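You operate a simulated robot arm through the tools that you are given. There is no shell and no other tool. Be economical: measure what you need, move in short steps, check, and stop when the job is done.

You run a simulated robot arm. Do the job below in one go: nothing can be reset, and whatever is moved stays where it is left.

TASK
Soak the white tray in the bath and drain it on the rack.
Fine: close the drain, fill water to the green band, keep the tray under till its cubes are dark, leave it on the rack till it stops dripping; then open the drain and let the bath run empty; leave the other trays dry and the mister off.

The check looks at the end state, three seconds after you hand in, the way a careful person would. Anything else that was tipped, shoved, dropped, spilled or broken makes it a failure.

THE ROBOT
A 6-joint arm with a two-finger parallel gripper on a trunk, on a base that drives. Base frame: it is fixed to the floor where the robot stands at the start and does not move with it; the origin is under the middle of the robot, x ahead of it, y to its left, z up. Lengths are in mm, angles in degrees, forces in N, time in s.
With the tool pointing down near the work surface it reaches from about 140 to 840 mm from the robot's upright axis, wherever it stands. Its first joint turns from -166.0 to 166.0 degrees. Places, roughly: bath drain slider [600, 0, 900]; mister lever [300, 700, 1100]. Payload 3.91 kg.
The tool frame sits at the grasp point between the pads (the TCP): z along the fingers, y along the line on which they close. The tips reach 30 mm beyond it. Largest opening 110 mm; finger width 20, thickness 10; the body of the gripper, 48 by 112 mm, starts 55 mm behind the TCP.
Orientation is that of the tool frame in the base frame, as a unit quaternion [x, y, z, w]. With the fingers straight down and closing along the base's y, the tool's x points along the base's -x, its y along +y and its z along -z.

THE INTERFACE
- The arm moves only by the tool play_rows. Its argument "increments" is a list of rows, each a list of 7 numbers: the shift along the tool's x, y, z in units of 30 mm (1.0 is 30 mm), then the turn, a rotation vector about the tool's x, y, z in units of 5 degrees (1.0 is 5 degrees), then the finger opening in mm, from 0 to 110. In form: [[x, y, z, ax, ay, az, claw], ...]. A call has 1 to 12 rows; each row shifts and turns the commanded pose from where the row before left it, along the tool's axes as they then stand. A call with a number of a shift or a turn outside -1 to 1 is refused whole. Rows are played at 5 a second. More than 50 mm and 8.6 degrees between two rows, or a gripper value outside its range, and nothing of the call is played. Where a pose cannot be reached the arm comes as near as it can. A force on the tool above 90 N (or 10 N above the force at the start of the call, whichever is more), or a blocked arm, ends the call early, and 0.2 s more pass. Each finger travels about 108 mm/s and halts on what it meets, pressing with about 26 N; the grip force reading is that of the motor and also rises with nothing between the fingers. The clock runs only during rows and for 0.2 s after the last one: add rows that do not move to give the fingers time. It gives the time, the measured TCP pose, the force on the tool (base axes), the opening and the grip force at its end, in the units of the frame above (readings bear some noise), with the torque about the TCP (base axes, N m) and any sound that the robot's microphone picked up.
- Cameras (640 x 400 px; columns grow to the right, rows downward): "scene" is now at [-117.4, 67.4, 1486.4]; the picture's right is [0.81, -0.59, 0.00], its down [-0.38, -0.53, -0.76] and it looks along [0.45, 0.61, -0.65] (base axes); focal length 287 px, centre (320, 200). "wrist" rides on the gripper at [77, 7, -114] in the tool frame; the picture's right is [-0.09, 1.00, 0.00], its down [-0.80, -0.07, -0.59] and it looks along [-0.59, -0.05, 0.80] (tool axes); focal length 270 px, centre (320, 200). There is no depth. A picture from a camera that has moved, and an enlarged one, comes with that camera's place and axes in the base frame and with its lens. The place of the scene camera against the robot may be out by one fixed shift of up to 12 mm in any direction.
- camera(camera): a new picture of that camera. The clock stands still meanwhile.
- move_column(by): slides the trunk up (or, below 0, down) by that many mm; the arm and the scene camera ride with it, the base frame stays. It gives what a move gives, with no picture.
- drive_base(legs): drives the robot by 1 to 6 legs, each [ahead, left, turn to the left] in mm, mm and degrees, along the robot's own axes; the way and the turn of a leg run together, so that a leg with both is an arc; at most 1500 mm and 180 degrees a leg. The arm and the cameras ride along, it lands a little off, and it stops where it bumps. It gives what a move gives.
- aim_head(pan, tilt): turns the head with the scene camera to pan (to the left, within 86 degrees either way) and tilt (down, from -29 to 69), counted from straight ahead of the robot. It gives what a move gives.
- close_up(camera, box): a new picture of the part [left, top, right, bottom] of that camera's present view, enlarged. The clock stands still meanwhile.
- finish_job(): hands the job in; it is judged then, once.

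Work in short steps. Places have to be worked out from the pictures, the camera data and where the tool is seen: move nearer, look again, correct. Check each grasp and each placing, and mend what went wrong. You have 120 turns and 98 pictures in all, those below and enlarged ones among them. Open the gripper and draw the arm clear of the work before you hand the job in, unless the task says otherwise; then end with one line.

The tools are called as name(argument=value, ...) on one line, values as JSON. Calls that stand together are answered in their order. play_rows: Moves the arm, as the interface text tells. Its arguments: {"type":"object","properties":{"increments":{"type":"array","items":{"type":"array","items":{"type":"number"}}}},"required":["increments"]} The other tools are called the same way: move_column (by) slides the trunk up or down; drive_base (legs) drives the base; aim_head (pan, tilt) turns the head that bears the scene camera; camera (camera) takes a picture; close_up (camera, box) takes an enlarged picture of a part of a camera's view; finish_job () hands the job in.

At the start:

```text
time_s: 0.0
position: [398.7, 181.5, 1166.7]
orientation: [0.0, 1.0, 0.0, 0.0]
force: [0.1, 0.6, -0.3]
moment: [-0.01, 0.01, 0.0]
width: 110.0
finger_force: 0.1
trunk travel left (down, up): [-425.0, 115.0]
robot x, y, heading: [-2.0, -1.5, 0.3]
head pan, tilt: [53.8, 40.6]
```

scene: 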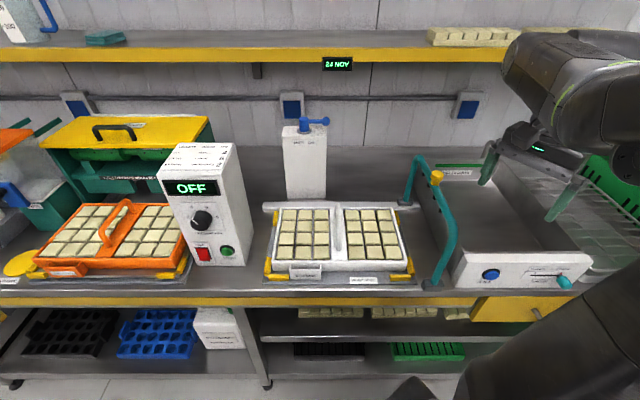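
wrist: 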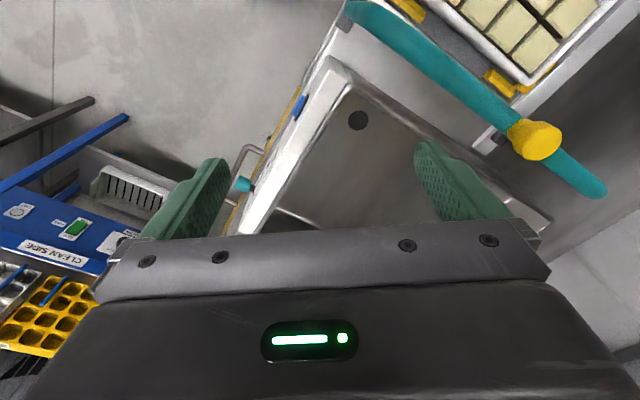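

The scene shows the white tray left of the bath. I look ahead and to the right to see the bath, rack and controls.

aim_head(pan=10, tilt=40)

camera(camera="scene")

aim_head(pan=-40, tilt=40)

camera(camera="scene")

```text
time_s: 1.1
position: [398.7, 181.2, 1166.4]
orientation: [0.001, 1.0, 0.0, 0.0]
force: [0.6, 0.0, 0.8]
moment: [0.02, 0.01, 0.01]
width: 110.3
finger_force: 0.0
trunk travel left (down, up): [-425.0, 115.0]
robot x, y, heading: [-0.4, -0.1, 0.1]
head pan, tilt: [10.0, 40.0]
```

```text
95 pictures are left
camera scene: at [-83.7, 14.0, 1487.3], right [0.17, -0.98, 0.0], down [-0.63, -0.11, -0.77], along [0.75, 0.13, -0.64], focal length 287 px, centre (320, 200)
```

scene: 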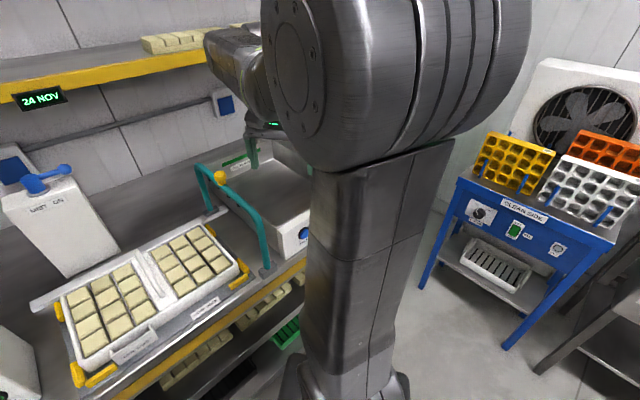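

```text
time_s: 2.3
position: [399.0, 180.0, 1165.9]
orientation: [0.001, 1.0, 0.001, 0.0]
force: [0.1, 0.0, -0.3]
moment: [0.02, -0.04, -0.03]
width: 110.2
finger_force: 0.1
trunk travel left (down, up): [-425.0, 115.0]
robot x, y, heading: [0.5, -1.3, -0.2]
head pan, tilt: [-40.0, 40.0]
```

```text
94 pictures are left
camera scene: at [-102.2, -55.4, 1487.4], right [-0.64, -0.77, 0.0], down [-0.49, 0.41, -0.77], along [0.59, -0.49, -0.64], focal length 287 px, centre (320, 200)
```

scene: 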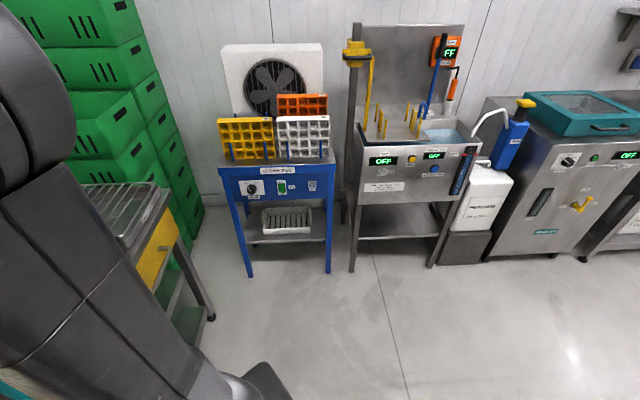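

I take enlarged views of the bench in the original head pose.

aim_head(pan=50, tilt=42)

close_up(camera="scene", box=[360, 120, 640, 300])

close_up(camera="scene", box=[200, 100, 460, 290])

close_up(camera="wrist", box=[200, 0, 640, 270])

```text
time_s: 3.9
position: [398.2, 181.0, 1166.3]
orientation: [0.0, 1.0, 0.0, 0.001]
force: [-0.3, 0.3, -0.2]
moment: [0.02, -0.03, 0.01]
width: 110.4
finger_force: 0.1
trunk travel left (down, up): [-425.0, 115.0]
robot x, y, heading: [-1.1, -2.7, -0.1]
head pan, tilt: [50.0, 42.0]
```

```text
2.22 times, centred on (500, 210) of scene
camera zoom: at [-113.6, 63.2, 1484.4], right [0.77, -0.64, 0.0], down [-0.43, -0.51, -0.74], along [0.48, 0.57, -0.67], focal length 638 px, centre (-80, 178)
```

zoom: 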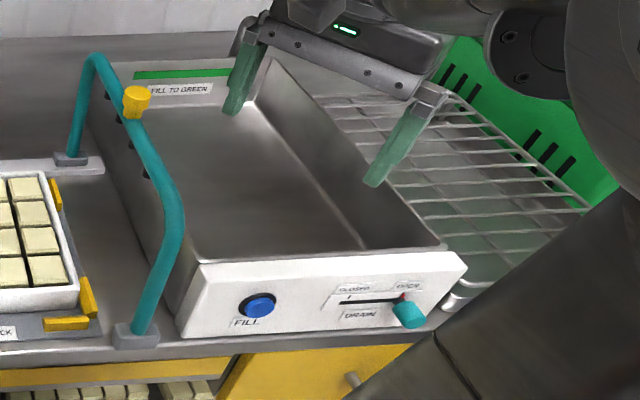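

```text
2.11 times, centred on (330, 195) of scene
camera zoom: at [-113.6, 63.2, 1484.4], right [0.77, -0.64, 0.0], down [-0.43, -0.51, -0.74], along [0.48, 0.57, -0.67], focal length 605 px, centre (299, 210)
```

zoom: 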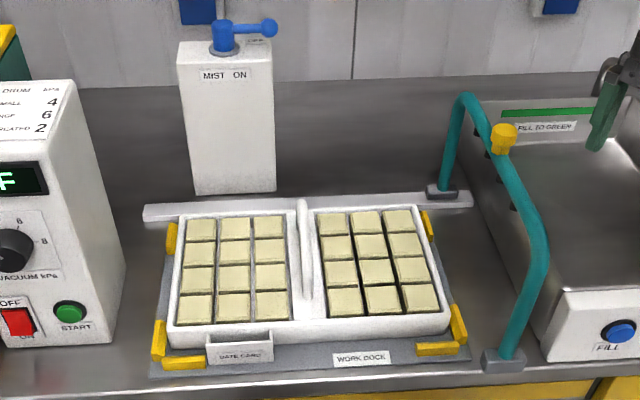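

```text
1.45 times, centred on (420, 135) of wrist
camera zoom: at [323.0, 186.7, 1280.3], right [0.09, 1.0, 0.0], down [0.8, -0.07, 0.59], along [0.59, -0.05, -0.8], focal length 393 px, centre (174, 294)
```

zoom: 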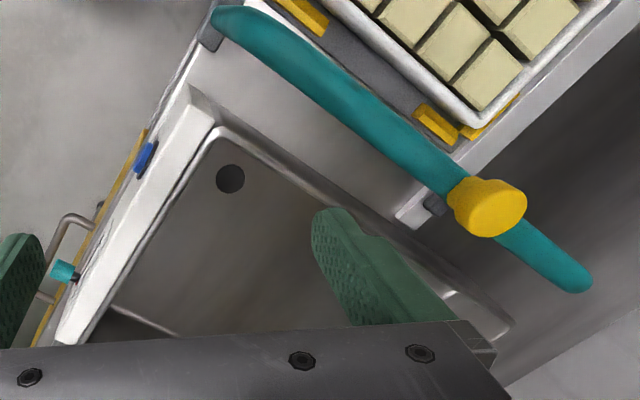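

The tools show drain CLOSED to the left and OPEN to the right, a FILL button, a hoop between dock and bath, and the rack at the right. The bench normal is around 50° left of my heading; I raise the trunk and turn to face it, then shift right.

move_column(by=80)

drive_base(legs=[[0, 0, 52], [0, -280, 0]])

aim_head(pan=0, tilt=45)

camera(camera="scene")

camera(camera="wrist")

```text
time_s: 5.1
position: [398.6, 180.9, 1246.4]
orientation: [0.0, 1.0, 0.0, 0.0]
force: [-0.1, -0.1, -0.9]
moment: [-0.03, 0.03, -0.02]
width: 109.7
finger_force: 0.0
trunk travel left (down, up): [-505.0, 35.0]
robot x, y, heading: [3.6, -2.0, 0.1]
head pan, tilt: [50.0, 42.0]
```

```text
time_s: 9.4
position: [324.7, 255.1, 1245.7]
orientation: [-0.439, 0.899, 0.0, 0.0]
force: [-0.2, -0.5, -0.1]
moment: [0.02, -0.04, 0.01]
width: 109.9
finger_force: 0.0
trunk travel left (down, up): [-505.0, 35.0]
robot x, y, heading: [219.6, -169.9, 52.4]
head pan, tilt: [50.0, 42.0]
```

```text
time_s: 10.6
position: [323.8, 255.2, 1247.1]
orientation: [-0.44, 0.898, 0.0, 0.0]
force: [-0.2, -0.1, -0.5]
moment: [0.01, 0.02, 0.0]
width: 110.0
finger_force: 0.0
trunk travel left (down, up): [-505.0, 35.0]
robot x, y, heading: [221.3, -168.0, 51.9]
head pan, tilt: [0.0, 45.0]
```

```text
90 pictures are left
camera scene: at [169.6, -241.5, 1560.1], right [0.79, -0.61, 0.0], down [-0.43, -0.56, -0.71], along [0.43, 0.56, -0.71], focal length 287 px, centre (320, 200)
```

scene: 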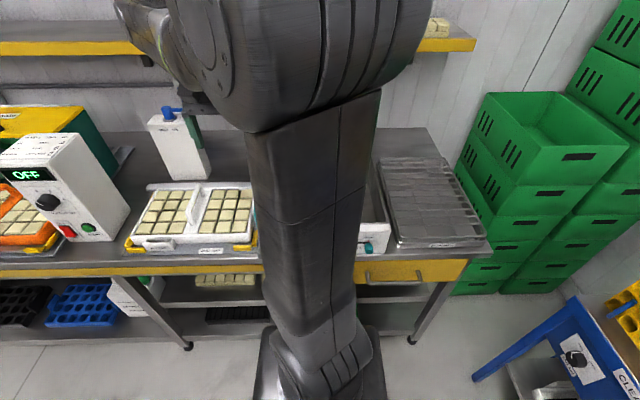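

```text
89 pictures are left
camera wrist: at [271.6, 197.7, 1360.3], right [-0.73, 0.68, 0.0], down [0.55, 0.59, 0.59], along [0.4, 0.44, -0.8], focal length 270 px, centre (320, 200)
```

wrist: 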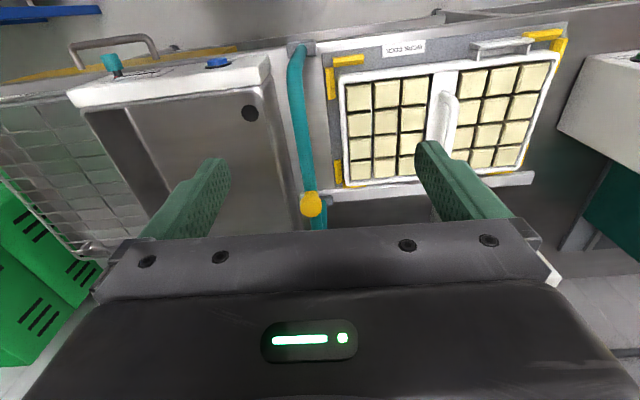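

Bench normal is about 54° from base x. By triangulating, the drain knob is near s≈420, n≈361, z≈920 (bench frame) and the fill button near s≈258, n≈373, z≈932. I square the tool to the bench and move over to the bath.

play_rows(increments=[[0, 0, 0, 0, 0, -0.36, 110], [0, -1, 0, 0, 0, 0, 110], [0, -1, 0, 0, 0, 0, 80], [0, -1, 0, 0, 0, 0, 60], [0, -1, 0, 0, 0, 0, 60], [0, -1, 0, 0, 0, 0, 60], [0, -1, 0, 0, 0, 0, 60], [0, -1, 0, 0, 0, 0, 60], [0, -1, 0, 0, 0, 0, 60], [0, -1, 0, 0, 0, 0, 60], [0, 0, 0, 0, 0, 0, 60]])

camera(camera="wrist")

camera(camera="scene")

```text
time_s: 13.0
position: [541.9, 95.2, 1245.8]
orientation: [-0.454, 0.891, 0.0, 0.0]
force: [0.1, -0.9, 0.1]
moment: [-0.03, 0.01, 0.01]
width: 59.8
finger_force: 0.0
trunk travel left (down, up): [-505.0, 35.0]
robot x, y, heading: [224.0, -174.6, 52.3]
head pan, tilt: [0.0, 45.0]
```

```text
88 pictures are left
camera wrist: at [492.1, 36.3, 1360.0], right [-0.75, 0.66, 0.0], down [0.53, 0.61, 0.59], along [0.39, 0.45, -0.8], focal length 270 px, centre (320, 200)
```

wrist: 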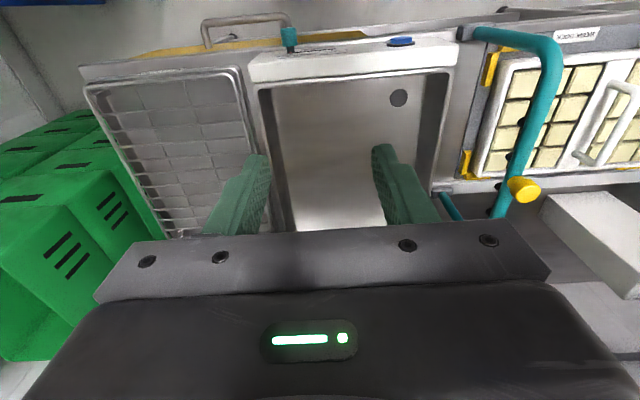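

```text
87 pictures are left
camera scene: at [169.6, -241.6, 1560.1], right [0.79, -0.61, 0.0], down [-0.43, -0.56, -0.71], along [0.43, 0.56, -0.71], focal length 287 px, centre (320, 200)
```

scene: 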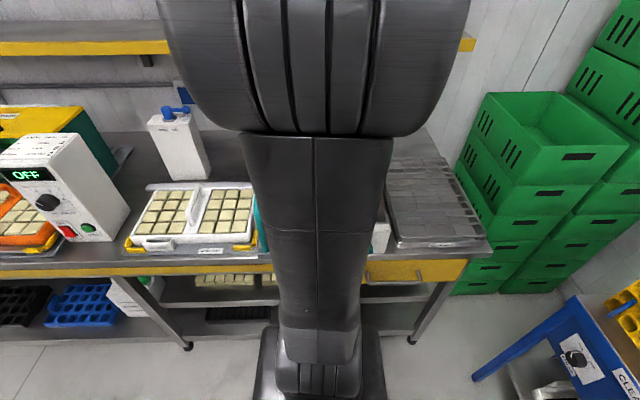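

I take an enlarged look at the bath controls from the wrist.

close_up(camera="wrist", box=[200, 0, 480, 140])

```text
2.29 times, centred on (340, 70) of wrist
camera zoom: at [492.1, 36.3, 1360.0], right [-0.75, 0.66, 0.0], down [0.53, 0.61, 0.59], along [0.39, 0.45, -0.8], focal length 618 px, centre (274, 497)
```

zoom: 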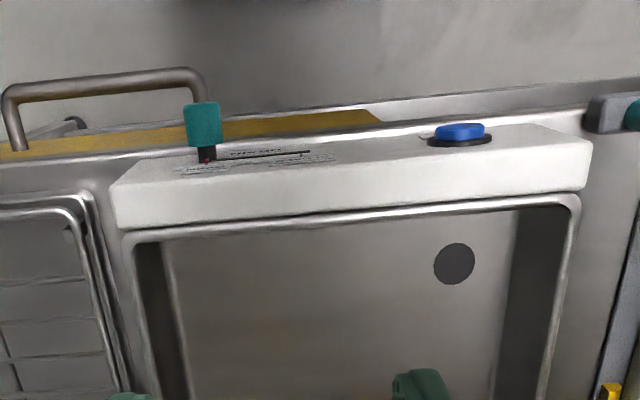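

The slot runs left from the knob about 60 mm; the knob stands out from a near-vertical panel. I move above it, down to z≈1000, and check.

play_rows(increments=[[0.81, -0.68, 0, 0, 0, 0, 60], [0.81, -0.67, 0, 0, 0, 0, 60], [0, 0, 1, 0, 0, 0, 60], [0, 0, 1, 0, 0, 0, 60], [0, 0, 1, 0, 0, 0, 60], [0, 0, 1, 0, 0, 0, 60], [0, 0, 1, 0, 0, 0, 60], [0, 0, 1, 0, 0, 0, 60], [0, 0, 1, 0, 0, 0, 60], [0, 0, 1, 0, 0, 0, 60], [0, 0, 0, 0, 0, 0, 60]])

camera(camera="wrist")

camera(camera="scene")

```text
time_s: 15.4
position: [543.4, 33.4, 1006.6]
orientation: [-0.453, 0.891, 0.001, 0.0]
force: [0.1, -0.3, 0.3]
moment: [0.0, -0.02, 0.01]
width: 60.0
finger_force: 0.0
trunk travel left (down, up): [-505.0, 35.0]
robot x, y, heading: [224.5, -171.5, 52.1]
head pan, tilt: [0.0, 45.0]
```

```text
85 pictures are left
camera wrist: at [494.5, -25.9, 1121.6], right [-0.75, 0.66, 0.0], down [0.53, 0.61, 0.59], along [0.39, 0.45, -0.8], focal length 270 px, centre (320, 200)
```

wrist: 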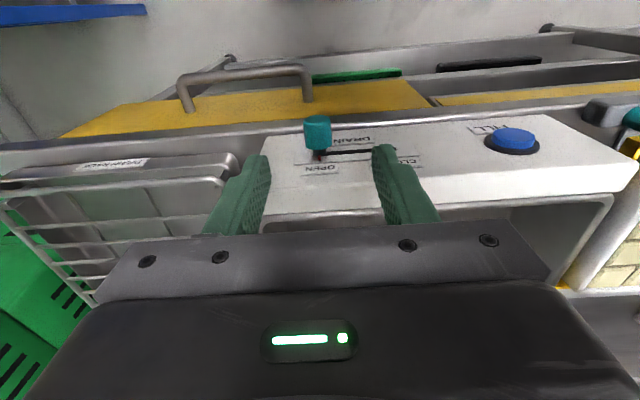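

```text
84 pictures are left
camera scene: at [169.7, -241.7, 1560.1], right [0.79, -0.61, 0.0], down [-0.43, -0.56, -0.71], along [0.43, 0.56, -0.71], focal length 287 px, centre (320, 200)
```

scene: 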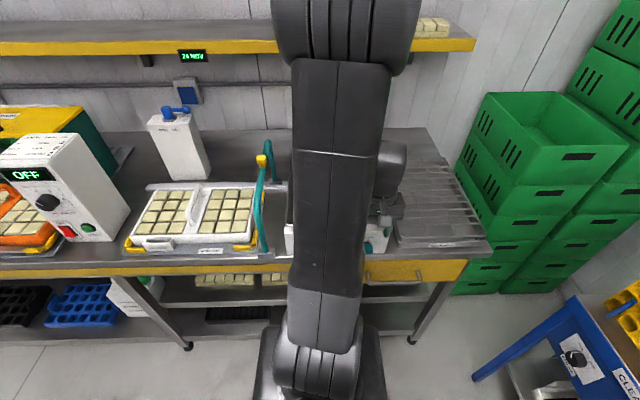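

Knob centre triangulates to about s 424, n 356, z 910. I lower around it and close.

play_rows(increments=[[-0.08, -0.13, 1, 0, 0, 0, 60], [0, 0, 1, 0, 0, 0, 60], [0, 0, 0.95, 0, 0, 0, 60], [0, 0, 0, 0, 0, 0, 60], [0, 0, 0, 0, 0, 0, 10], [0, 0, 0, 0, 0, 0, 10], [0, 0, 0, 0, 0, 0, 10], [0, 0, 0, 0, 0, 0, 10]])

camera(camera="wrist")

```text
time_s: 17.2
position: [547.8, 33.1, 916.9]
orientation: [-0.454, 0.891, 0.0, -0.001]
force: [-15.8, 7.8, -8.8]
moment: [0.1, 0.13, -0.21]
width: 21.5
finger_force: 45.0
trunk travel left (down, up): [-505.0, 35.0]
robot x, y, heading: [224.8, -171.4, 52.4]
head pan, tilt: [0.0, 45.0]
```

```text
83 pictures are left
camera wrist: at [498.7, -26.2, 1032.1], right [-0.75, 0.66, 0.0], down [0.53, 0.61, 0.59], along [0.39, 0.45, -0.81], focal length 270 px, centre (320, 200)
```

wrist: 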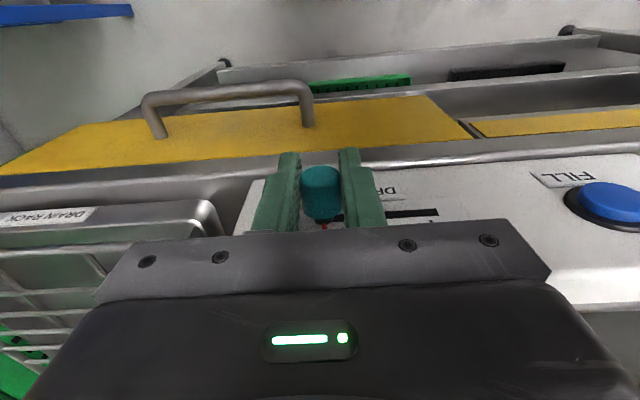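

The knob is held (21.5 mm). I slide it left toward CLOSED about 60 mm.

play_rows(increments=[[0, 0.5, 0, 0, 0, 0, 10], [0, 0.5, 0, 0, 0, 0, 10], [0, 0.5, 0, 0, 0, 0, 10], [0, 0.4, 0, 0, 0, 0, 10], [0, 0, 0, 0, 0, 0, 10]])

close_up(camera="wrist", box=[180, 120, 460, 240])

```text
time_s: 18.4
position: [503.0, 65.2, 918.2]
orientation: [-0.454, 0.891, 0.0, -0.001]
force: [-3.3, -5.4, -13.5]
moment: [-0.21, 0.11, -0.28]
width: 21.5
finger_force: 45.2
trunk travel left (down, up): [-505.0, 35.0]
robot x, y, heading: [223.3, -171.8, 52.2]
head pan, tilt: [0.0, 45.0]
```

```text
2.29 times, centred on (320, 180) of wrist
camera zoom: at [454.0, 6.5, 1032.1], right [-0.75, 0.66, 0.0], down [0.53, 0.61, 0.59], along [0.39, 0.45, -0.8], focal length 618 px, centre (320, 246)
```

zoom: 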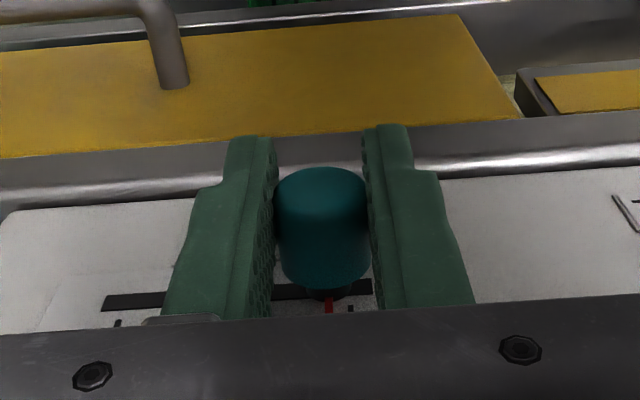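

The red pointer is about 7 mm short of the closed tick; I push a little further.

play_rows(increments=[[0, 0.2, 0, 0, 0, 0, 10], [0, 0.1, 0, 0, 0, 0, 10], [0, 0, 0, 0, 0, 0, 10]])

close_up(camera="wrist", box=[180, 120, 460, 240])

```text
time_s: 19.2
position: [498.8, 69.6, 918.8]
orientation: [-0.454, 0.891, 0.001, 0.0]
force: [10.1, -18.8, -8.2]
moment: [-0.57, 0.15, -0.5]
width: 21.5
finger_force: 45.0
trunk travel left (down, up): [-505.0, 35.0]
robot x, y, heading: [219.2, -171.8, 52.3]
head pan, tilt: [0.0, 45.0]
```

```text
2.29 times, centred on (320, 180) of wrist
camera zoom: at [448.8, 10.3, 1032.1], right [-0.75, 0.66, 0.0], down [0.53, 0.61, 0.59], along [0.39, 0.45, -0.8], focal length 618 px, centre (320, 246)
```

zoom: 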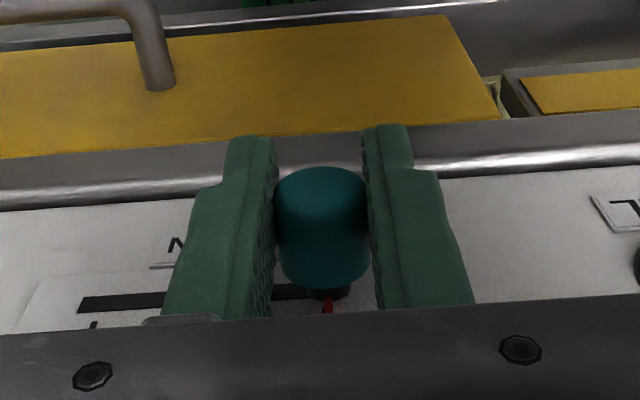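

The stop is reached (≈20 N reaction, 60 mm travel), pointer on the tick. I open and lift clear, then look.

play_rows(increments=[[0, 0, 0, 0, 0, 0, 50], [0, 0, 0, 0, 0, 0, 50], [0, 0, -1, 0, 0, 0, 50], [0, 0, -1, 0, 0, 0, 50], [0, 0, -1, 0, 0, 0, 0], [0, 1, 0, 0, 0, 0, 0], [0, 1, 0, 0, 0, 0, 0]])

camera(camera="wrist")

```text
time_s: 20.8
position: [447.4, 106.5, 1006.7]
orientation: [-0.454, 0.891, 0.0, 0.0]
force: [0.5, 0.9, -0.2]
moment: [-0.02, 0.01, -0.02]
width: 0.0
finger_force: 26.6
trunk travel left (down, up): [-505.0, 35.0]
robot x, y, heading: [221.0, -169.9, 52.3]
head pan, tilt: [0.0, 45.0]
```

```text
80 pictures are left
camera wrist: at [397.6, 46.3, 1120.3], right [-0.75, 0.66, 0.0], down [0.53, 0.61, 0.59], along [0.39, 0.45, -0.8], focal length 270 px, centre (320, 200)
```

wrist: 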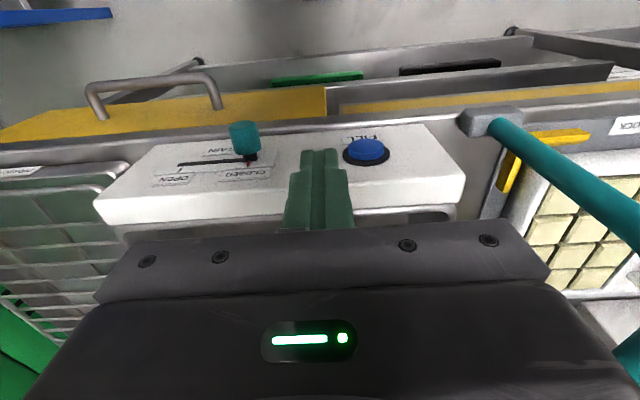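

Drain is now at CLOSED. The fill button triangulates to about s 264, n 375, z 915. I bring the closed fingertips in front of it.

play_rows(increments=[[0.3, 0.6, 0, 0, 0, 0, 0], [0, 0.57, 0.6, 0, 0, 0, 0], [0, 0, 0.9, 0, 0, 0, 0], [0, 0, 0.9, 0, 0, 0, 0], [0, 0, 0, 0, 0, 0, 0]])

camera(camera="wrist")

```text
time_s: 22.0
position: [414.6, 119.0, 934.0]
orientation: [-0.454, 0.891, 0.0, 0.0]
force: [0.0, 1.2, 0.4]
moment: [0.04, -0.02, 0.03]
width: 0.0
finger_force: 26.3
trunk travel left (down, up): [-505.0, 35.0]
robot x, y, heading: [220.0, -170.9, 52.1]
head pan, tilt: [0.0, 45.0]
```

```text
79 pictures are left
camera wrist: at [364.6, 59.4, 1049.8], right [-0.75, 0.66, 0.0], down [0.53, 0.61, 0.59], along [0.39, 0.45, -0.8], focal length 270 px, centre (320, 200)
```

wrist: 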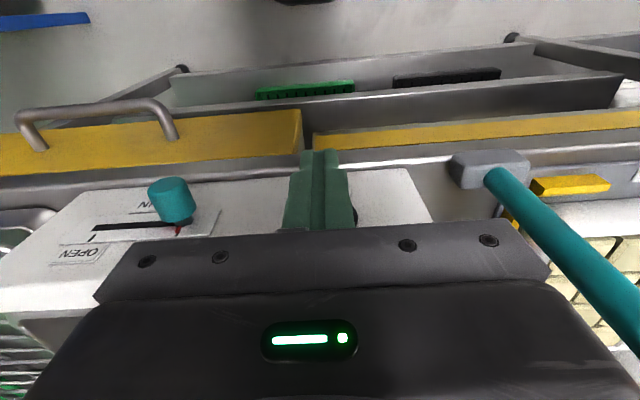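

The fingers are in front of the button. I advance into the panel slowly.

play_rows(increments=[[-0.3, 0, 0, 0, 0, 0, 0], [-0.3, 0, 0, 0, 0, 0, 0], [-0.2, 0, 0, 0, 0, 0, 0]])

```text
time_s: 22.8
position: [428.6, 138.8, 935.4]
orientation: [-0.454, 0.891, 0.0, 0.0]
force: [-1.1, -1.2, 0.3]
moment: [-0.03, 0.01, 0.0]
width: 0.1
finger_force: 26.0
trunk travel left (down, up): [-505.0, 35.0]
robot x, y, heading: [224.4, -169.2, 52.0]
head pan, tilt: [0.0, 45.0]
heard: click
```

A click was heard. I back off and rise to see the bath.

play_rows(increments=[[0.8, 0, 0, 0, 0, 0, 0], [0, 0, -1, 0, 0, 0, 0], [0, 0, -1, 0, 0, 0, 0], [0, 0, -1, 0, 0, 0, 0]])

camera(camera="wrist")

camera(camera="scene")

```text
time_s: 23.8
position: [414.6, 120.9, 1028.6]
orientation: [-0.454, 0.891, 0.0, -0.001]
force: [-1.2, -0.4, 1.3]
moment: [0.02, 0.0, -0.01]
width: 0.0
finger_force: 26.2
trunk travel left (down, up): [-505.0, 35.0]
robot x, y, heading: [222.4, -171.2, 52.3]
head pan, tilt: [0.0, 45.0]
```

```text
78 pictures are left
camera wrist: at [364.8, 61.9, 1142.1], right [-0.75, 0.66, 0.0], down [0.53, 0.61, 0.59], along [0.39, 0.45, -0.8], focal length 270 px, centre (320, 200)
```

wrist: 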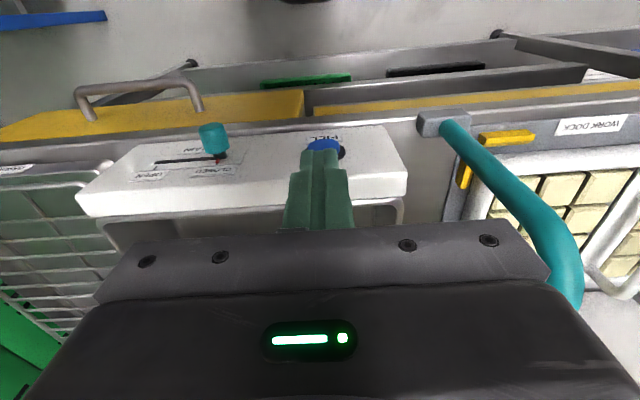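

```text
77 pictures are left
camera scene: at [169.5, -242.2, 1560.0], right [0.79, -0.61, 0.0], down [-0.43, -0.56, -0.71], along [0.43, 0.56, -0.71], focal length 287 px, centre (320, 200)
```

scene: 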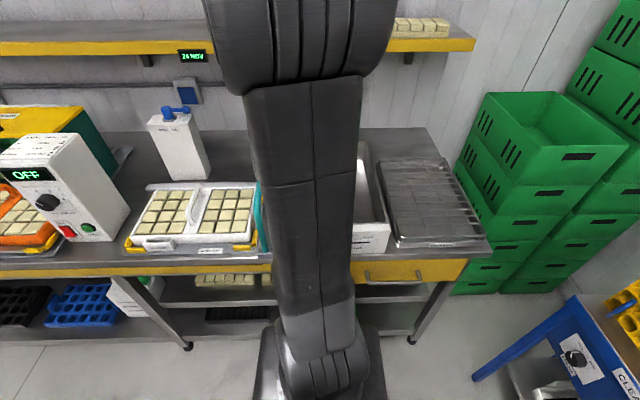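

I raise the arm and look into the bath with the wrist camera to see whether it is filling.

play_rows(increments=[[0, -1, -1, 0, 0, 0, 0], [0, -1, -1, 0, 0, 0, 0], [0, 0, -1, 0, 0, 0, 40], [0, 0, -1, 0, 0, 0, 80], [0, 0, -1, 0, 0, 0, 110]])

camera(camera="wrist")

```text
time_s: 25.0
position: [464.1, 84.7, 1176.6]
orientation: [-0.454, 0.891, 0.0, 0.0]
force: [0.2, -0.3, 0.3]
moment: [0.0, 0.0, -0.02]
width: 109.9
finger_force: 0.0
trunk travel left (down, up): [-505.0, 35.0]
robot x, y, heading: [221.4, -169.5, 52.2]
head pan, tilt: [0.0, 45.0]
```

```text
76 pictures are left
camera wrist: at [414.1, 25.9, 1290.9], right [-0.75, 0.66, 0.0], down [0.53, 0.61, 0.59], along [0.39, 0.45, -0.8], focal length 270 px, centre (320, 200)
```

wrist: 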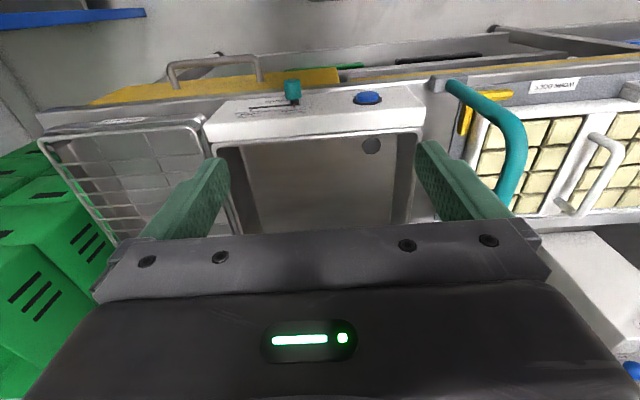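

I tilt the wrist forward to see the back wall with the green band.

play_rows(increments=[[0, 0, -1, 0, -1, 0, 110], [0, 0, -1, 0, -1, 0, 110], [0, 0, 0, 0, -1, 0, 110], [0, 0, 0, 0, -1, 0, 110], [0, 0, 0, 0, -1, 0, 110], [0, 0, 0, 0, -1, 0, 110]])

camera(camera="wrist")

```text
time_s: 26.6
position: [474.8, 92.2, 1207.3]
orientation: [-0.437, 0.875, 0.087, 0.189]
force: [-0.2, -0.5, -0.1]
moment: [-0.01, 0.01, -0.01]
width: 110.0
finger_force: 0.1
trunk travel left (down, up): [-505.0, 35.0]
robot x, y, heading: [219.4, -168.2, 52.3]
head pan, tilt: [0.0, 45.0]
stopped in row 6: the arm was blocked; the commanded pose is now the measured one
```

```text
75 pictures are left
camera wrist: at [398.4, 2.4, 1278.7], right [-0.75, 0.67, 0.02], down [0.34, 0.35, 0.87], along [0.57, 0.66, -0.49], focal length 270 px, centre (320, 200)
```

wrist: 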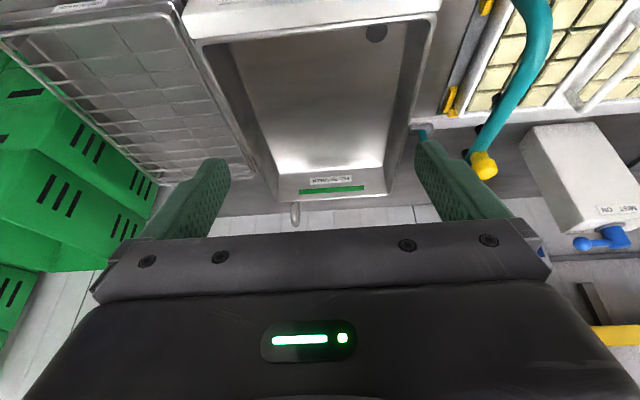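

Good view of the band. I wait a few seconds and compare close-ups to see whether water is coming in.

close_up(camera="wrist", box=[180, 0, 460, 210])

play_rows(increments=[[0, 0, 0, 0, 0, 0, 110], [0, 0, 0, 0, 0, 0, 110], [0, 0, 0, 0, 0, 0, 110], [0, 0, 0, 0, 0, 0, 110], [0, 0, 0, 0, 0, 0, 110], [0, 0, 0, 0, 0, 0, 110], [0, 0, 0, 0, 0, 0, 110], [0, 0, 0, 0, 0, 0, 110]])

close_up(camera="wrist", box=[180, 0, 460, 210])

```text
1.90 times, centred on (320, 105) of wrist
camera zoom: at [398.4, 2.4, 1278.7], right [-0.75, 0.67, 0.02], down [0.34, 0.35, 0.87], along [0.57, 0.66, -0.49], focal length 515 px, centre (320, 381)
```

zoom: 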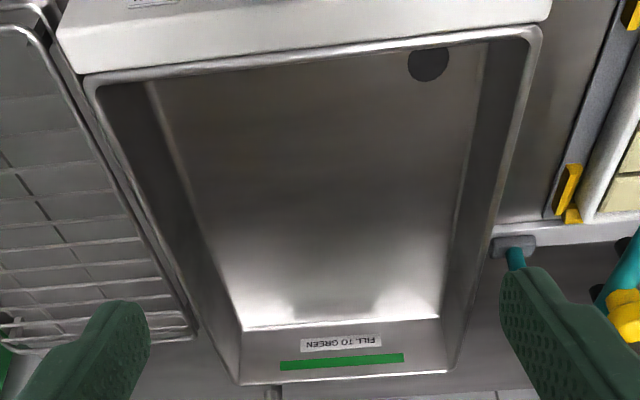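

```text
time_s: 28.4
position: [472.1, 91.3, 1205.9]
orientation: [-0.439, 0.874, 0.088, 0.19]
force: [0.4, 0.2, 0.3]
moment: [0.01, -0.03, -0.01]
width: 110.0
finger_force: 0.1
trunk travel left (down, up): [-505.0, 35.0]
robot x, y, heading: [221.0, -168.3, 52.3]
head pan, tilt: [0.0, 45.0]
```

```text
1.90 times, centred on (320, 105) of wrist
camera zoom: at [397.1, 2.0, 1278.6], right [-0.75, 0.66, 0.02], down [0.34, 0.36, 0.87], along [0.57, 0.66, -0.49], focal length 515 px, centre (320, 381)
```

zoom: 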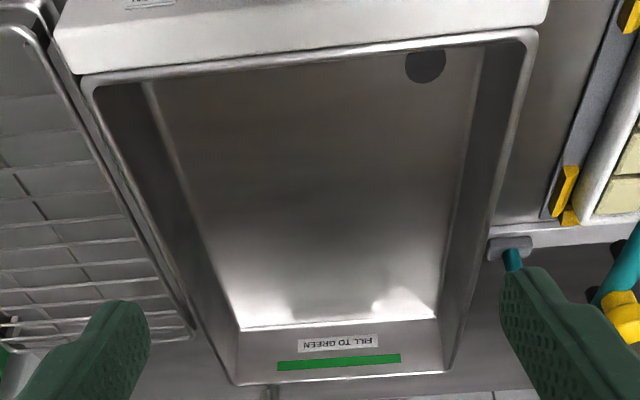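

The level doesn't change, so FILL must be held down. To watch the band while holding, I return to my first standpoint, where the scene camera sees the bath past the arm.

play_rows(increments=[[0, 0, 0, 0, 1, 0, 110], [0, 0, 0, 0, 1, 0, 110], [0, 0, 0, 0, 1, 0, 110], [0, 0, 0, 0, 1, 0, 60], [0, 0, 0, 0, 0.82, 0, 0], [0, 0, 0, 0, 0, 0, 0]])

drive_base(legs=[[0, 290, 0], [0, 0, 1.8]])

aim_head(pan=-12, tilt=40)

camera(camera="scene")

```text
time_s: 29.8
position: [470.8, 90.4, 1208.9]
orientation: [-0.448, 0.894, -0.002, 0.007]
force: [-0.2, 0.6, 0.7]
moment: [0.0, -0.02, 0.03]
width: 0.0
finger_force: 26.0
trunk travel left (down, up): [-505.0, 35.0]
robot x, y, heading: [221.2, -171.8, 52.3]
head pan, tilt: [0.0, 45.0]
```

```text
time_s: 32.2
position: [233.9, 276.2, 1208.8]
orientation: [-0.462, 0.887, -0.002, 0.008]
force: [1.0, 0.4, 0.2]
moment: [-0.05, 0.01, -0.01]
width: 0.0
finger_force: 26.3
trunk travel left (down, up): [-505.0, 35.0]
robot x, y, heading: [-4.3, 3.5, 54.0]
head pan, tilt: [0.0, 45.0]
```

```text
time_s: 32.9
position: [235.0, 276.4, 1209.3]
orientation: [-0.462, 0.887, -0.002, 0.007]
force: [0.3, 0.1, 0.2]
moment: [-0.02, -0.01, -0.01]
width: 0.4
finger_force: 25.9
trunk travel left (down, up): [-505.0, 35.0]
robot x, y, heading: [-4.2, 6.8, 53.9]
head pan, tilt: [-12.0, 40.0]
```

```text
72 pictures are left
camera scene: at [-41.0, -75.1, 1567.3], right [0.67, -0.74, 0.0], down [-0.48, -0.43, -0.77], along [0.57, 0.51, -0.64], focal length 287 px, centre (320, 200)
```

scene: 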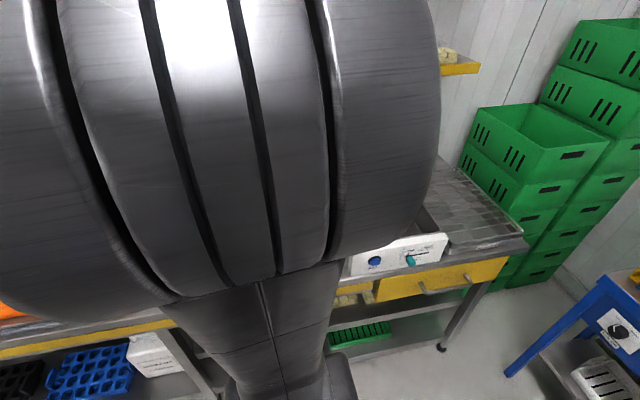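

The shoulder blocks the view at this heading. I turn back to heading 0 as at the start, so the head looks past the arm's left side.

drive_base(legs=[[0, 0, -54]])

aim_head(pan=45, tilt=42)

play_rows(increments=[[0, 0, 0, 0, 0, -1, 0], [0, 0, 0, 0, 0, -1, 0], [0, 0, 0, 0, 0, -1, 0], [0, 0, 0, 0, 0, -1, 0], [0, 0, 0, 0, 0, -1, 0], [0, 0, 0, 0, 0, -1, 0], [0, 0, 0, 0, 0, -1, 0], [0, 0, 0, 0, 0, -1, 0], [0, 0, 0, 0, 0, -1, 0], [0, 0, 0, 0, 0, -1, 0], [0, 0, 0, 0, 0, 0, 0]])

camera(camera="scene")

```text
time_s: 35.8
position: [353.2, -34.1, 1208.9]
orientation: [0.0, 1.0, -0.005, 0.005]
force: [0.1, -0.5, -0.1]
moment: [-0.03, -0.02, -0.03]
width: 0.1
finger_force: 26.3
trunk travel left (down, up): [-505.0, 35.0]
robot x, y, heading: [-5.5, 3.9, -1.1]
head pan, tilt: [-12.0, 40.0]
```

```text
time_s: 37.0
position: [353.0, -36.1, 1208.8]
orientation: [0.0, 1.0, -0.006, 0.006]
force: [0.5, 0.6, 1.2]
moment: [-0.02, 0.03, 0.01]
width: 0.0
finger_force: 26.1
trunk travel left (down, up): [-505.0, 35.0]
robot x, y, heading: [-9.2, 7.1, -0.9]
head pan, tilt: [45.0, 42.0]
```

```text
time_s: 39.4
position: [352.2, -35.1, 1208.7]
orientation: [-0.424, 0.906, -0.007, 0.003]
force: [-0.6, -0.5, -0.9]
moment: [-0.02, 0.0, -0.01]
width: 0.0
finger_force: 26.2
trunk travel left (down, up): [-505.0, 35.0]
robot x, y, heading: [-3.6, 8.1, -0.7]
head pan, tilt: [45.0, 42.0]
```

```text
71 pictures are left
camera scene: at [-114.3, 66.3, 1564.4], right [0.7, -0.72, 0.0], down [-0.48, -0.47, -0.74], along [0.53, 0.52, -0.67], focal length 287 px, centre (320, 200)
```

scene: 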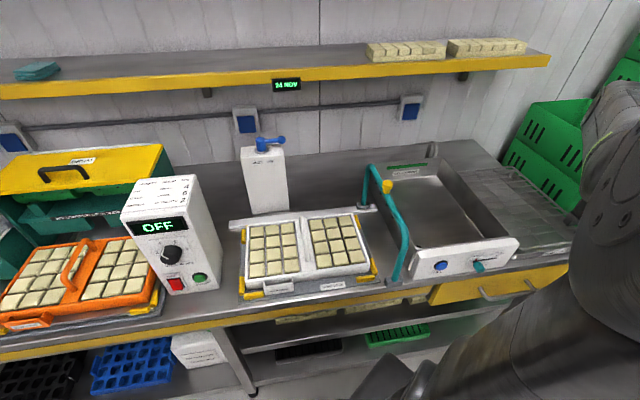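

Excellent view. I move the closed fingers back in front of the button.

play_rows(increments=[[0, 0, 0, 0, 0, -0.76, 0], [-1, 0.37, 1, 0, 0, 0, 0], [-1, 0.5, 1, 0, 0, 0, 0], [-1, 0.5, 1, 0, 0, 0, 0], [-1, 0, 1, 0, 0, 0, 0], [-1, 0, 1, 0, 0, 0, 0], [-0.37, 0, 1, 0, 0, 0, 0], [0, 0, 1, 0, 0, 0, 0], [0, 0, 0, 0, 0, 0, 0]])

close_up(camera="scene", box=[340, 130, 600, 310])

```text
time_s: 41.4
position: [415.4, 115.2, 998.0]
orientation: [-0.453, 0.891, -0.007, 0.002]
force: [-0.9, -1.0, 0.9]
moment: [0.0, 0.0, -0.01]
width: 0.0
finger_force: 25.9
trunk travel left (down, up): [-505.0, 35.0]
robot x, y, heading: [-6.5, 9.7, -0.9]
head pan, tilt: [45.0, 42.0]
```

```text
2.22 times, centred on (470, 220) of scene
camera zoom: at [-114.3, 66.4, 1564.4], right [0.7, -0.72, 0.0], down [-0.48, -0.47, -0.74], along [0.53, 0.52, -0.67], focal length 638 px, centre (-13, 156)
```

zoom: 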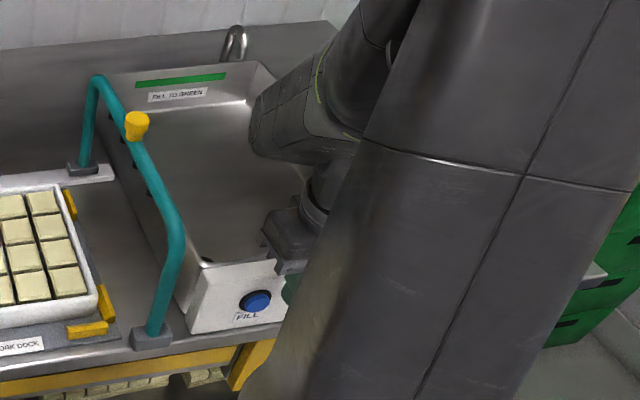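

The band is visible. I lower and press the button, holding it.

play_rows(increments=[[0, 0.1, 1, 0, 0, 0, 0], [0, 0, 1.0, 0, 0, 0, 0], [0, 0, 0.1, 0, 0, 0, 0], [-0.5, 0, 0, 0, 0, 0, 0], [-0.45, 0, 0, 0, 0, 0, 0], [0, 0, 0, 0, 0, 0, 0]])

close_up(camera="scene", box=[340, 130, 600, 310])

```text
time_s: 42.8
position: [429.6, 141.3, 935.1]
orientation: [-0.453, 0.891, -0.006, 0.001]
force: [-1.6, -2.9, -1.0]
moment: [-0.03, 0.04, -0.02]
width: 0.0
finger_force: 25.9
trunk travel left (down, up): [-505.0, 35.0]
robot x, y, heading: [-3.6, 4.3, -0.9]
head pan, tilt: [45.0, 42.0]
heard: click
```

```text
2.22 times, centred on (470, 220) of scene
camera zoom: at [-114.4, 66.1, 1564.4], right [0.7, -0.72, 0.0], down [-0.48, -0.47, -0.74], along [0.53, 0.52, -0.67], focal length 638 px, centre (-13, 156)
```

zoom: 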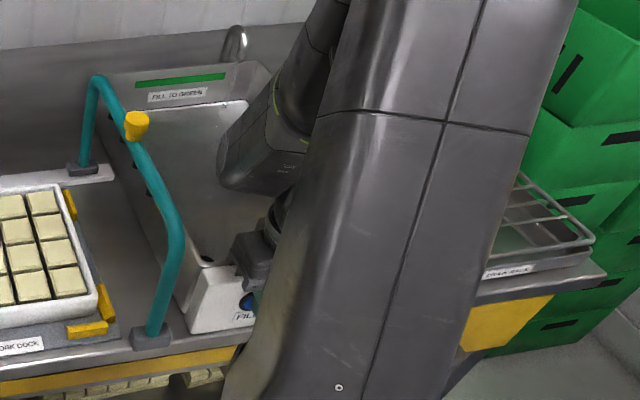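

Pressed (click). I hold 2 s and compare.

play_rows(increments=[[0, 0, 0, 0, 0, 0, 0], [0, 0, 0, 0, 0, 0, 0], [0, 0, 0, 0, 0, 0, 0], [0, 0, 0, 0, 0, 0, 0], [0, 0, 0, 0, 0, 0, 0], [0, 0, 0, 0, 0, 0, 0], [0, 0, 0, 0, 0, 0, 0], [0, 0, 0, 0, 0, 0, 0], [0, 0, 0, 0, 0, 0, 0], [0, 0, 0, 0, 0, 0, 0]])

close_up(camera="scene", box=[340, 130, 600, 310])

```text
time_s: 45.0
position: [430.4, 138.6, 935.1]
orientation: [-0.453, 0.891, -0.007, 0.002]
force: [-1.5, -2.6, 0.3]
moment: [-0.06, 0.03, 0.01]
width: 0.0
finger_force: 26.1
trunk travel left (down, up): [-505.0, 35.0]
robot x, y, heading: [-6.4, 8.1, -1.0]
head pan, tilt: [45.0, 42.0]
```

```text
2.22 times, centred on (470, 220) of scene
camera zoom: at [-114.4, 66.1, 1564.4], right [0.7, -0.72, 0.0], down [-0.48, -0.47, -0.74], along [0.53, 0.52, -0.67], focal length 638 px, centre (-13, 156)
```

zoom: 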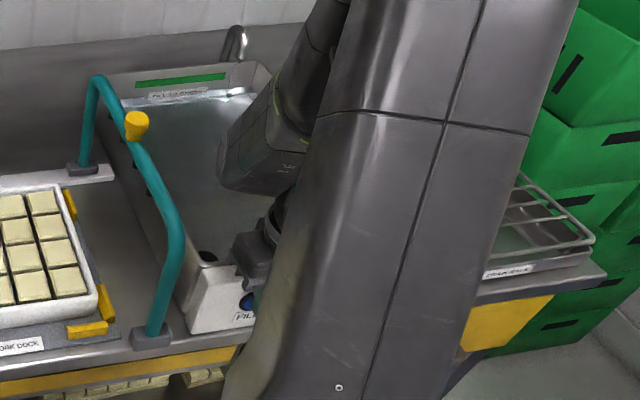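

Water is rising quickly. I hold on in short steps.

play_rows(increments=[[0, 0, 0, 0, 0, 0, 0], [0, 0, 0, 0, 0, 0, 0], [0, 0, 0, 0, 0, 0, 0], [0, 0, 0, 0, 0, 0, 0], [0, 0, 0, 0, 0, 0, 0], [0, 0, 0, 0, 0, 0, 0], [0, 0, 0, 0, 0, 0, 0], [0, 0, 0, 0, 0, 0, 0]])

close_up(camera="scene", box=[370, 140, 470, 200])

```text
time_s: 46.8
position: [431.1, 139.5, 935.2]
orientation: [-0.454, 0.891, -0.008, 0.002]
force: [-1.3, -1.8, 0.7]
moment: [-0.02, 0.02, 0.0]
width: 0.0
finger_force: 25.9
trunk travel left (down, up): [-505.0, 35.0]
robot x, y, heading: [-6.2, 3.3, -0.8]
head pan, tilt: [45.0, 42.0]
```

```text
6.40 times, centred on (420, 170) of scene
camera zoom: at [-114.4, 66.0, 1564.4], right [0.7, -0.72, 0.0], down [-0.48, -0.47, -0.74], along [0.53, 0.52, -0.67], focal length 1838 px, centre (-320, 392)
```

zoom: 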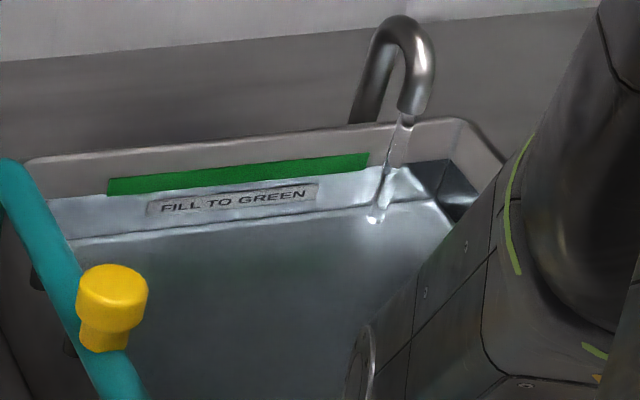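

The wall turns bluish up to just below the green band (the lower line is the floor edge under water). I hold only briefly more.

play_rows(increments=[[0, 0, 0, 0, 0, 0, 0]])

close_up(camera="scene", box=[370, 140, 470, 200])

```text
time_s: 47.2
position: [430.2, 140.8, 935.5]
orientation: [-0.454, 0.891, -0.007, 0.002]
force: [-1.5, -2.6, 0.5]
moment: [-0.01, 0.04, 0.0]
width: 0.1
finger_force: 25.7
trunk travel left (down, up): [-505.0, 35.0]
robot x, y, heading: [-9.9, 8.9, -0.8]
head pan, tilt: [45.0, 42.0]
```

```text
6.40 times, centred on (420, 170) of scene
camera zoom: at [-114.4, 66.1, 1564.4], right [0.7, -0.72, 0.0], down [-0.48, -0.47, -0.74], along [0.53, 0.52, -0.67], focal length 1838 px, centre (-320, 392)
```

zoom: 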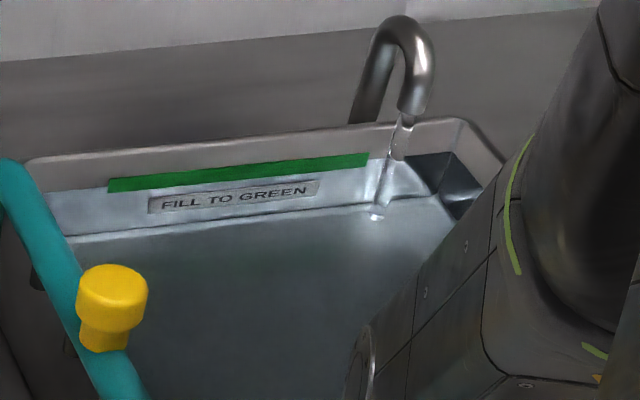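

The line is now in the lower part of the band; release takes a moment, so I withdraw now.

play_rows(increments=[[0.8, 0, 0, 0, 0, 0, 0], [0, 0, 0, 0, 0, 0, 0]])

close_up(camera="scene", box=[370, 140, 470, 200])

```text
time_s: 47.8
position: [417.0, 120.8, 933.6]
orientation: [-0.453, 0.892, -0.007, 0.003]
force: [-1.0, -0.4, -0.3]
moment: [-0.01, -0.04, 0.0]
width: 0.1
finger_force: 26.3
trunk travel left (down, up): [-505.0, 35.0]
robot x, y, heading: [-7.2, 6.0, -1.2]
head pan, tilt: [45.0, 42.0]
```

```text
6.40 times, centred on (420, 170) of scene
camera zoom: at [-114.2, 66.3, 1564.4], right [0.7, -0.72, 0.0], down [-0.48, -0.47, -0.74], along [0.53, 0.52, -0.67], focal length 1838 px, centre (-320, 392)
```

zoom: 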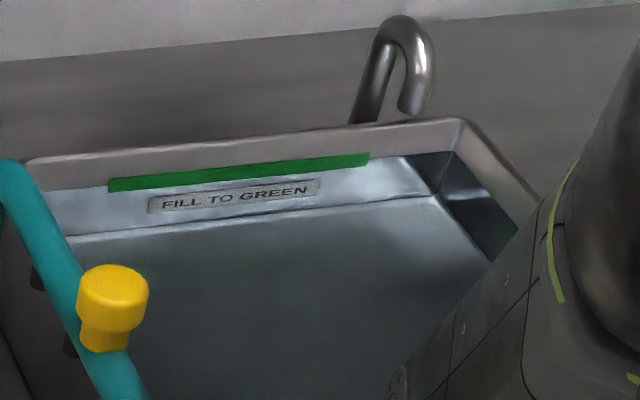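

Filling stopped with the level in the band. I raise the arm and shift 200 mm right along the bench so that dock, bath and rack are all in reach.

play_rows(increments=[[0.5, 0, -1, 0, 0, 0, 0], [0, 0, -1, 0, 0, 0, 0], [0, 0, -1, 0, 0, 0, 0], [0, 0, -1, 0, 0, 0, 0], [0, 0, -1, 0, 0, 0, 0], [0, 0, -1, 0, 0, 0, 50], [0, 0, -1, 0, 0, 0, 80], [0, 0, -1, 0, 0, 0, 80], [0, 0, -1, 0, 0, 0, 80]])

drive_base(legs=[[162, -118, 0]])

camera(camera="scene")

```text
time_s: 49.8
position: [403.8, 113.4, 1204.8]
orientation: [-0.453, 0.891, -0.007, 0.001]
force: [-0.4, 0.0, -0.1]
moment: [0.01, 0.01, 0.0]
width: 80.1
finger_force: 0.0
trunk travel left (down, up): [-505.0, 35.0]
robot x, y, heading: [-3.6, 7.7, -1.0]
head pan, tilt: [45.0, 42.0]
```

```text
time_s: 51.4
position: [563.7, -7.7, 1204.2]
orientation: [-0.455, 0.891, -0.007, 0.001]
force: [0.2, -0.3, 0.2]
moment: [-0.01, -0.03, 0.04]
width: 80.0
finger_force: 0.1
trunk travel left (down, up): [-505.0, 35.0]
robot x, y, heading: [148.9, -116.4, -0.6]
head pan, tilt: [45.0, 42.0]
```

```text
64 pictures are left
camera scene: at [44.6, -55.6, 1564.5], right [0.7, -0.72, 0.0], down [-0.48, -0.47, -0.74], along [0.53, 0.52, -0.67], focal length 287 px, centre (320, 200)
```

scene: 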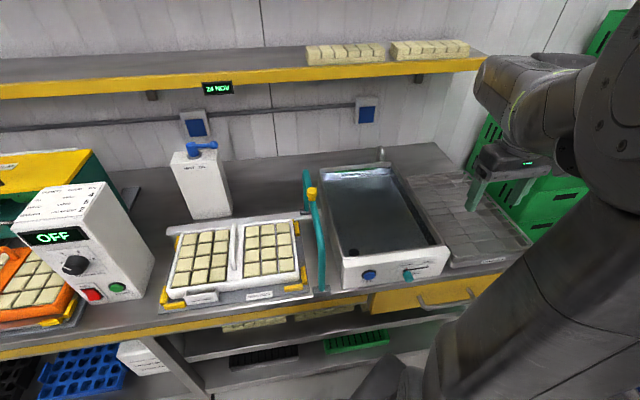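

Good overview. I enlarge tray and bath/rack.

close_up(camera="scene", box=[150, 200, 330, 315])

close_up(camera="scene", box=[300, 140, 550, 300])

```text
3.48 times, centred on (240, 258) of scene
camera zoom: at [44.6, -55.6, 1564.5], right [0.7, -0.72, 0.0], down [-0.48, -0.47, -0.74], along [0.53, 0.52, -0.67], focal length 999 px, centre (598, 0)
```

zoom: 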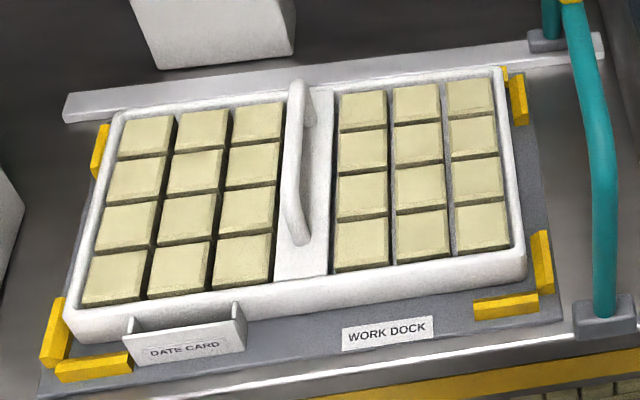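

```text
2.50 times, centred on (425, 220) of scene
camera zoom: at [44.6, -55.6, 1564.5], right [0.7, -0.72, 0.0], down [-0.48, -0.47, -0.74], along [0.53, 0.52, -0.67], focal length 718 px, centre (58, 150)
```

zoom: 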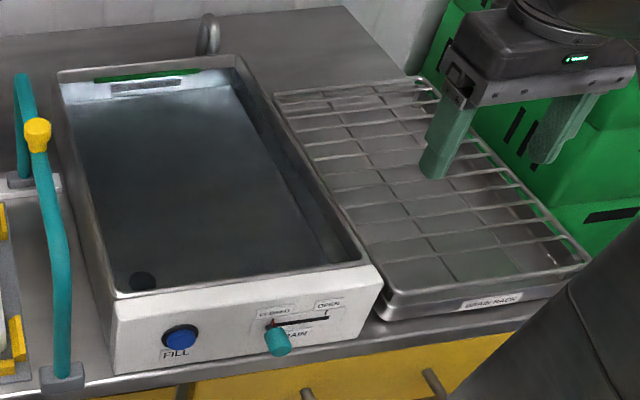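

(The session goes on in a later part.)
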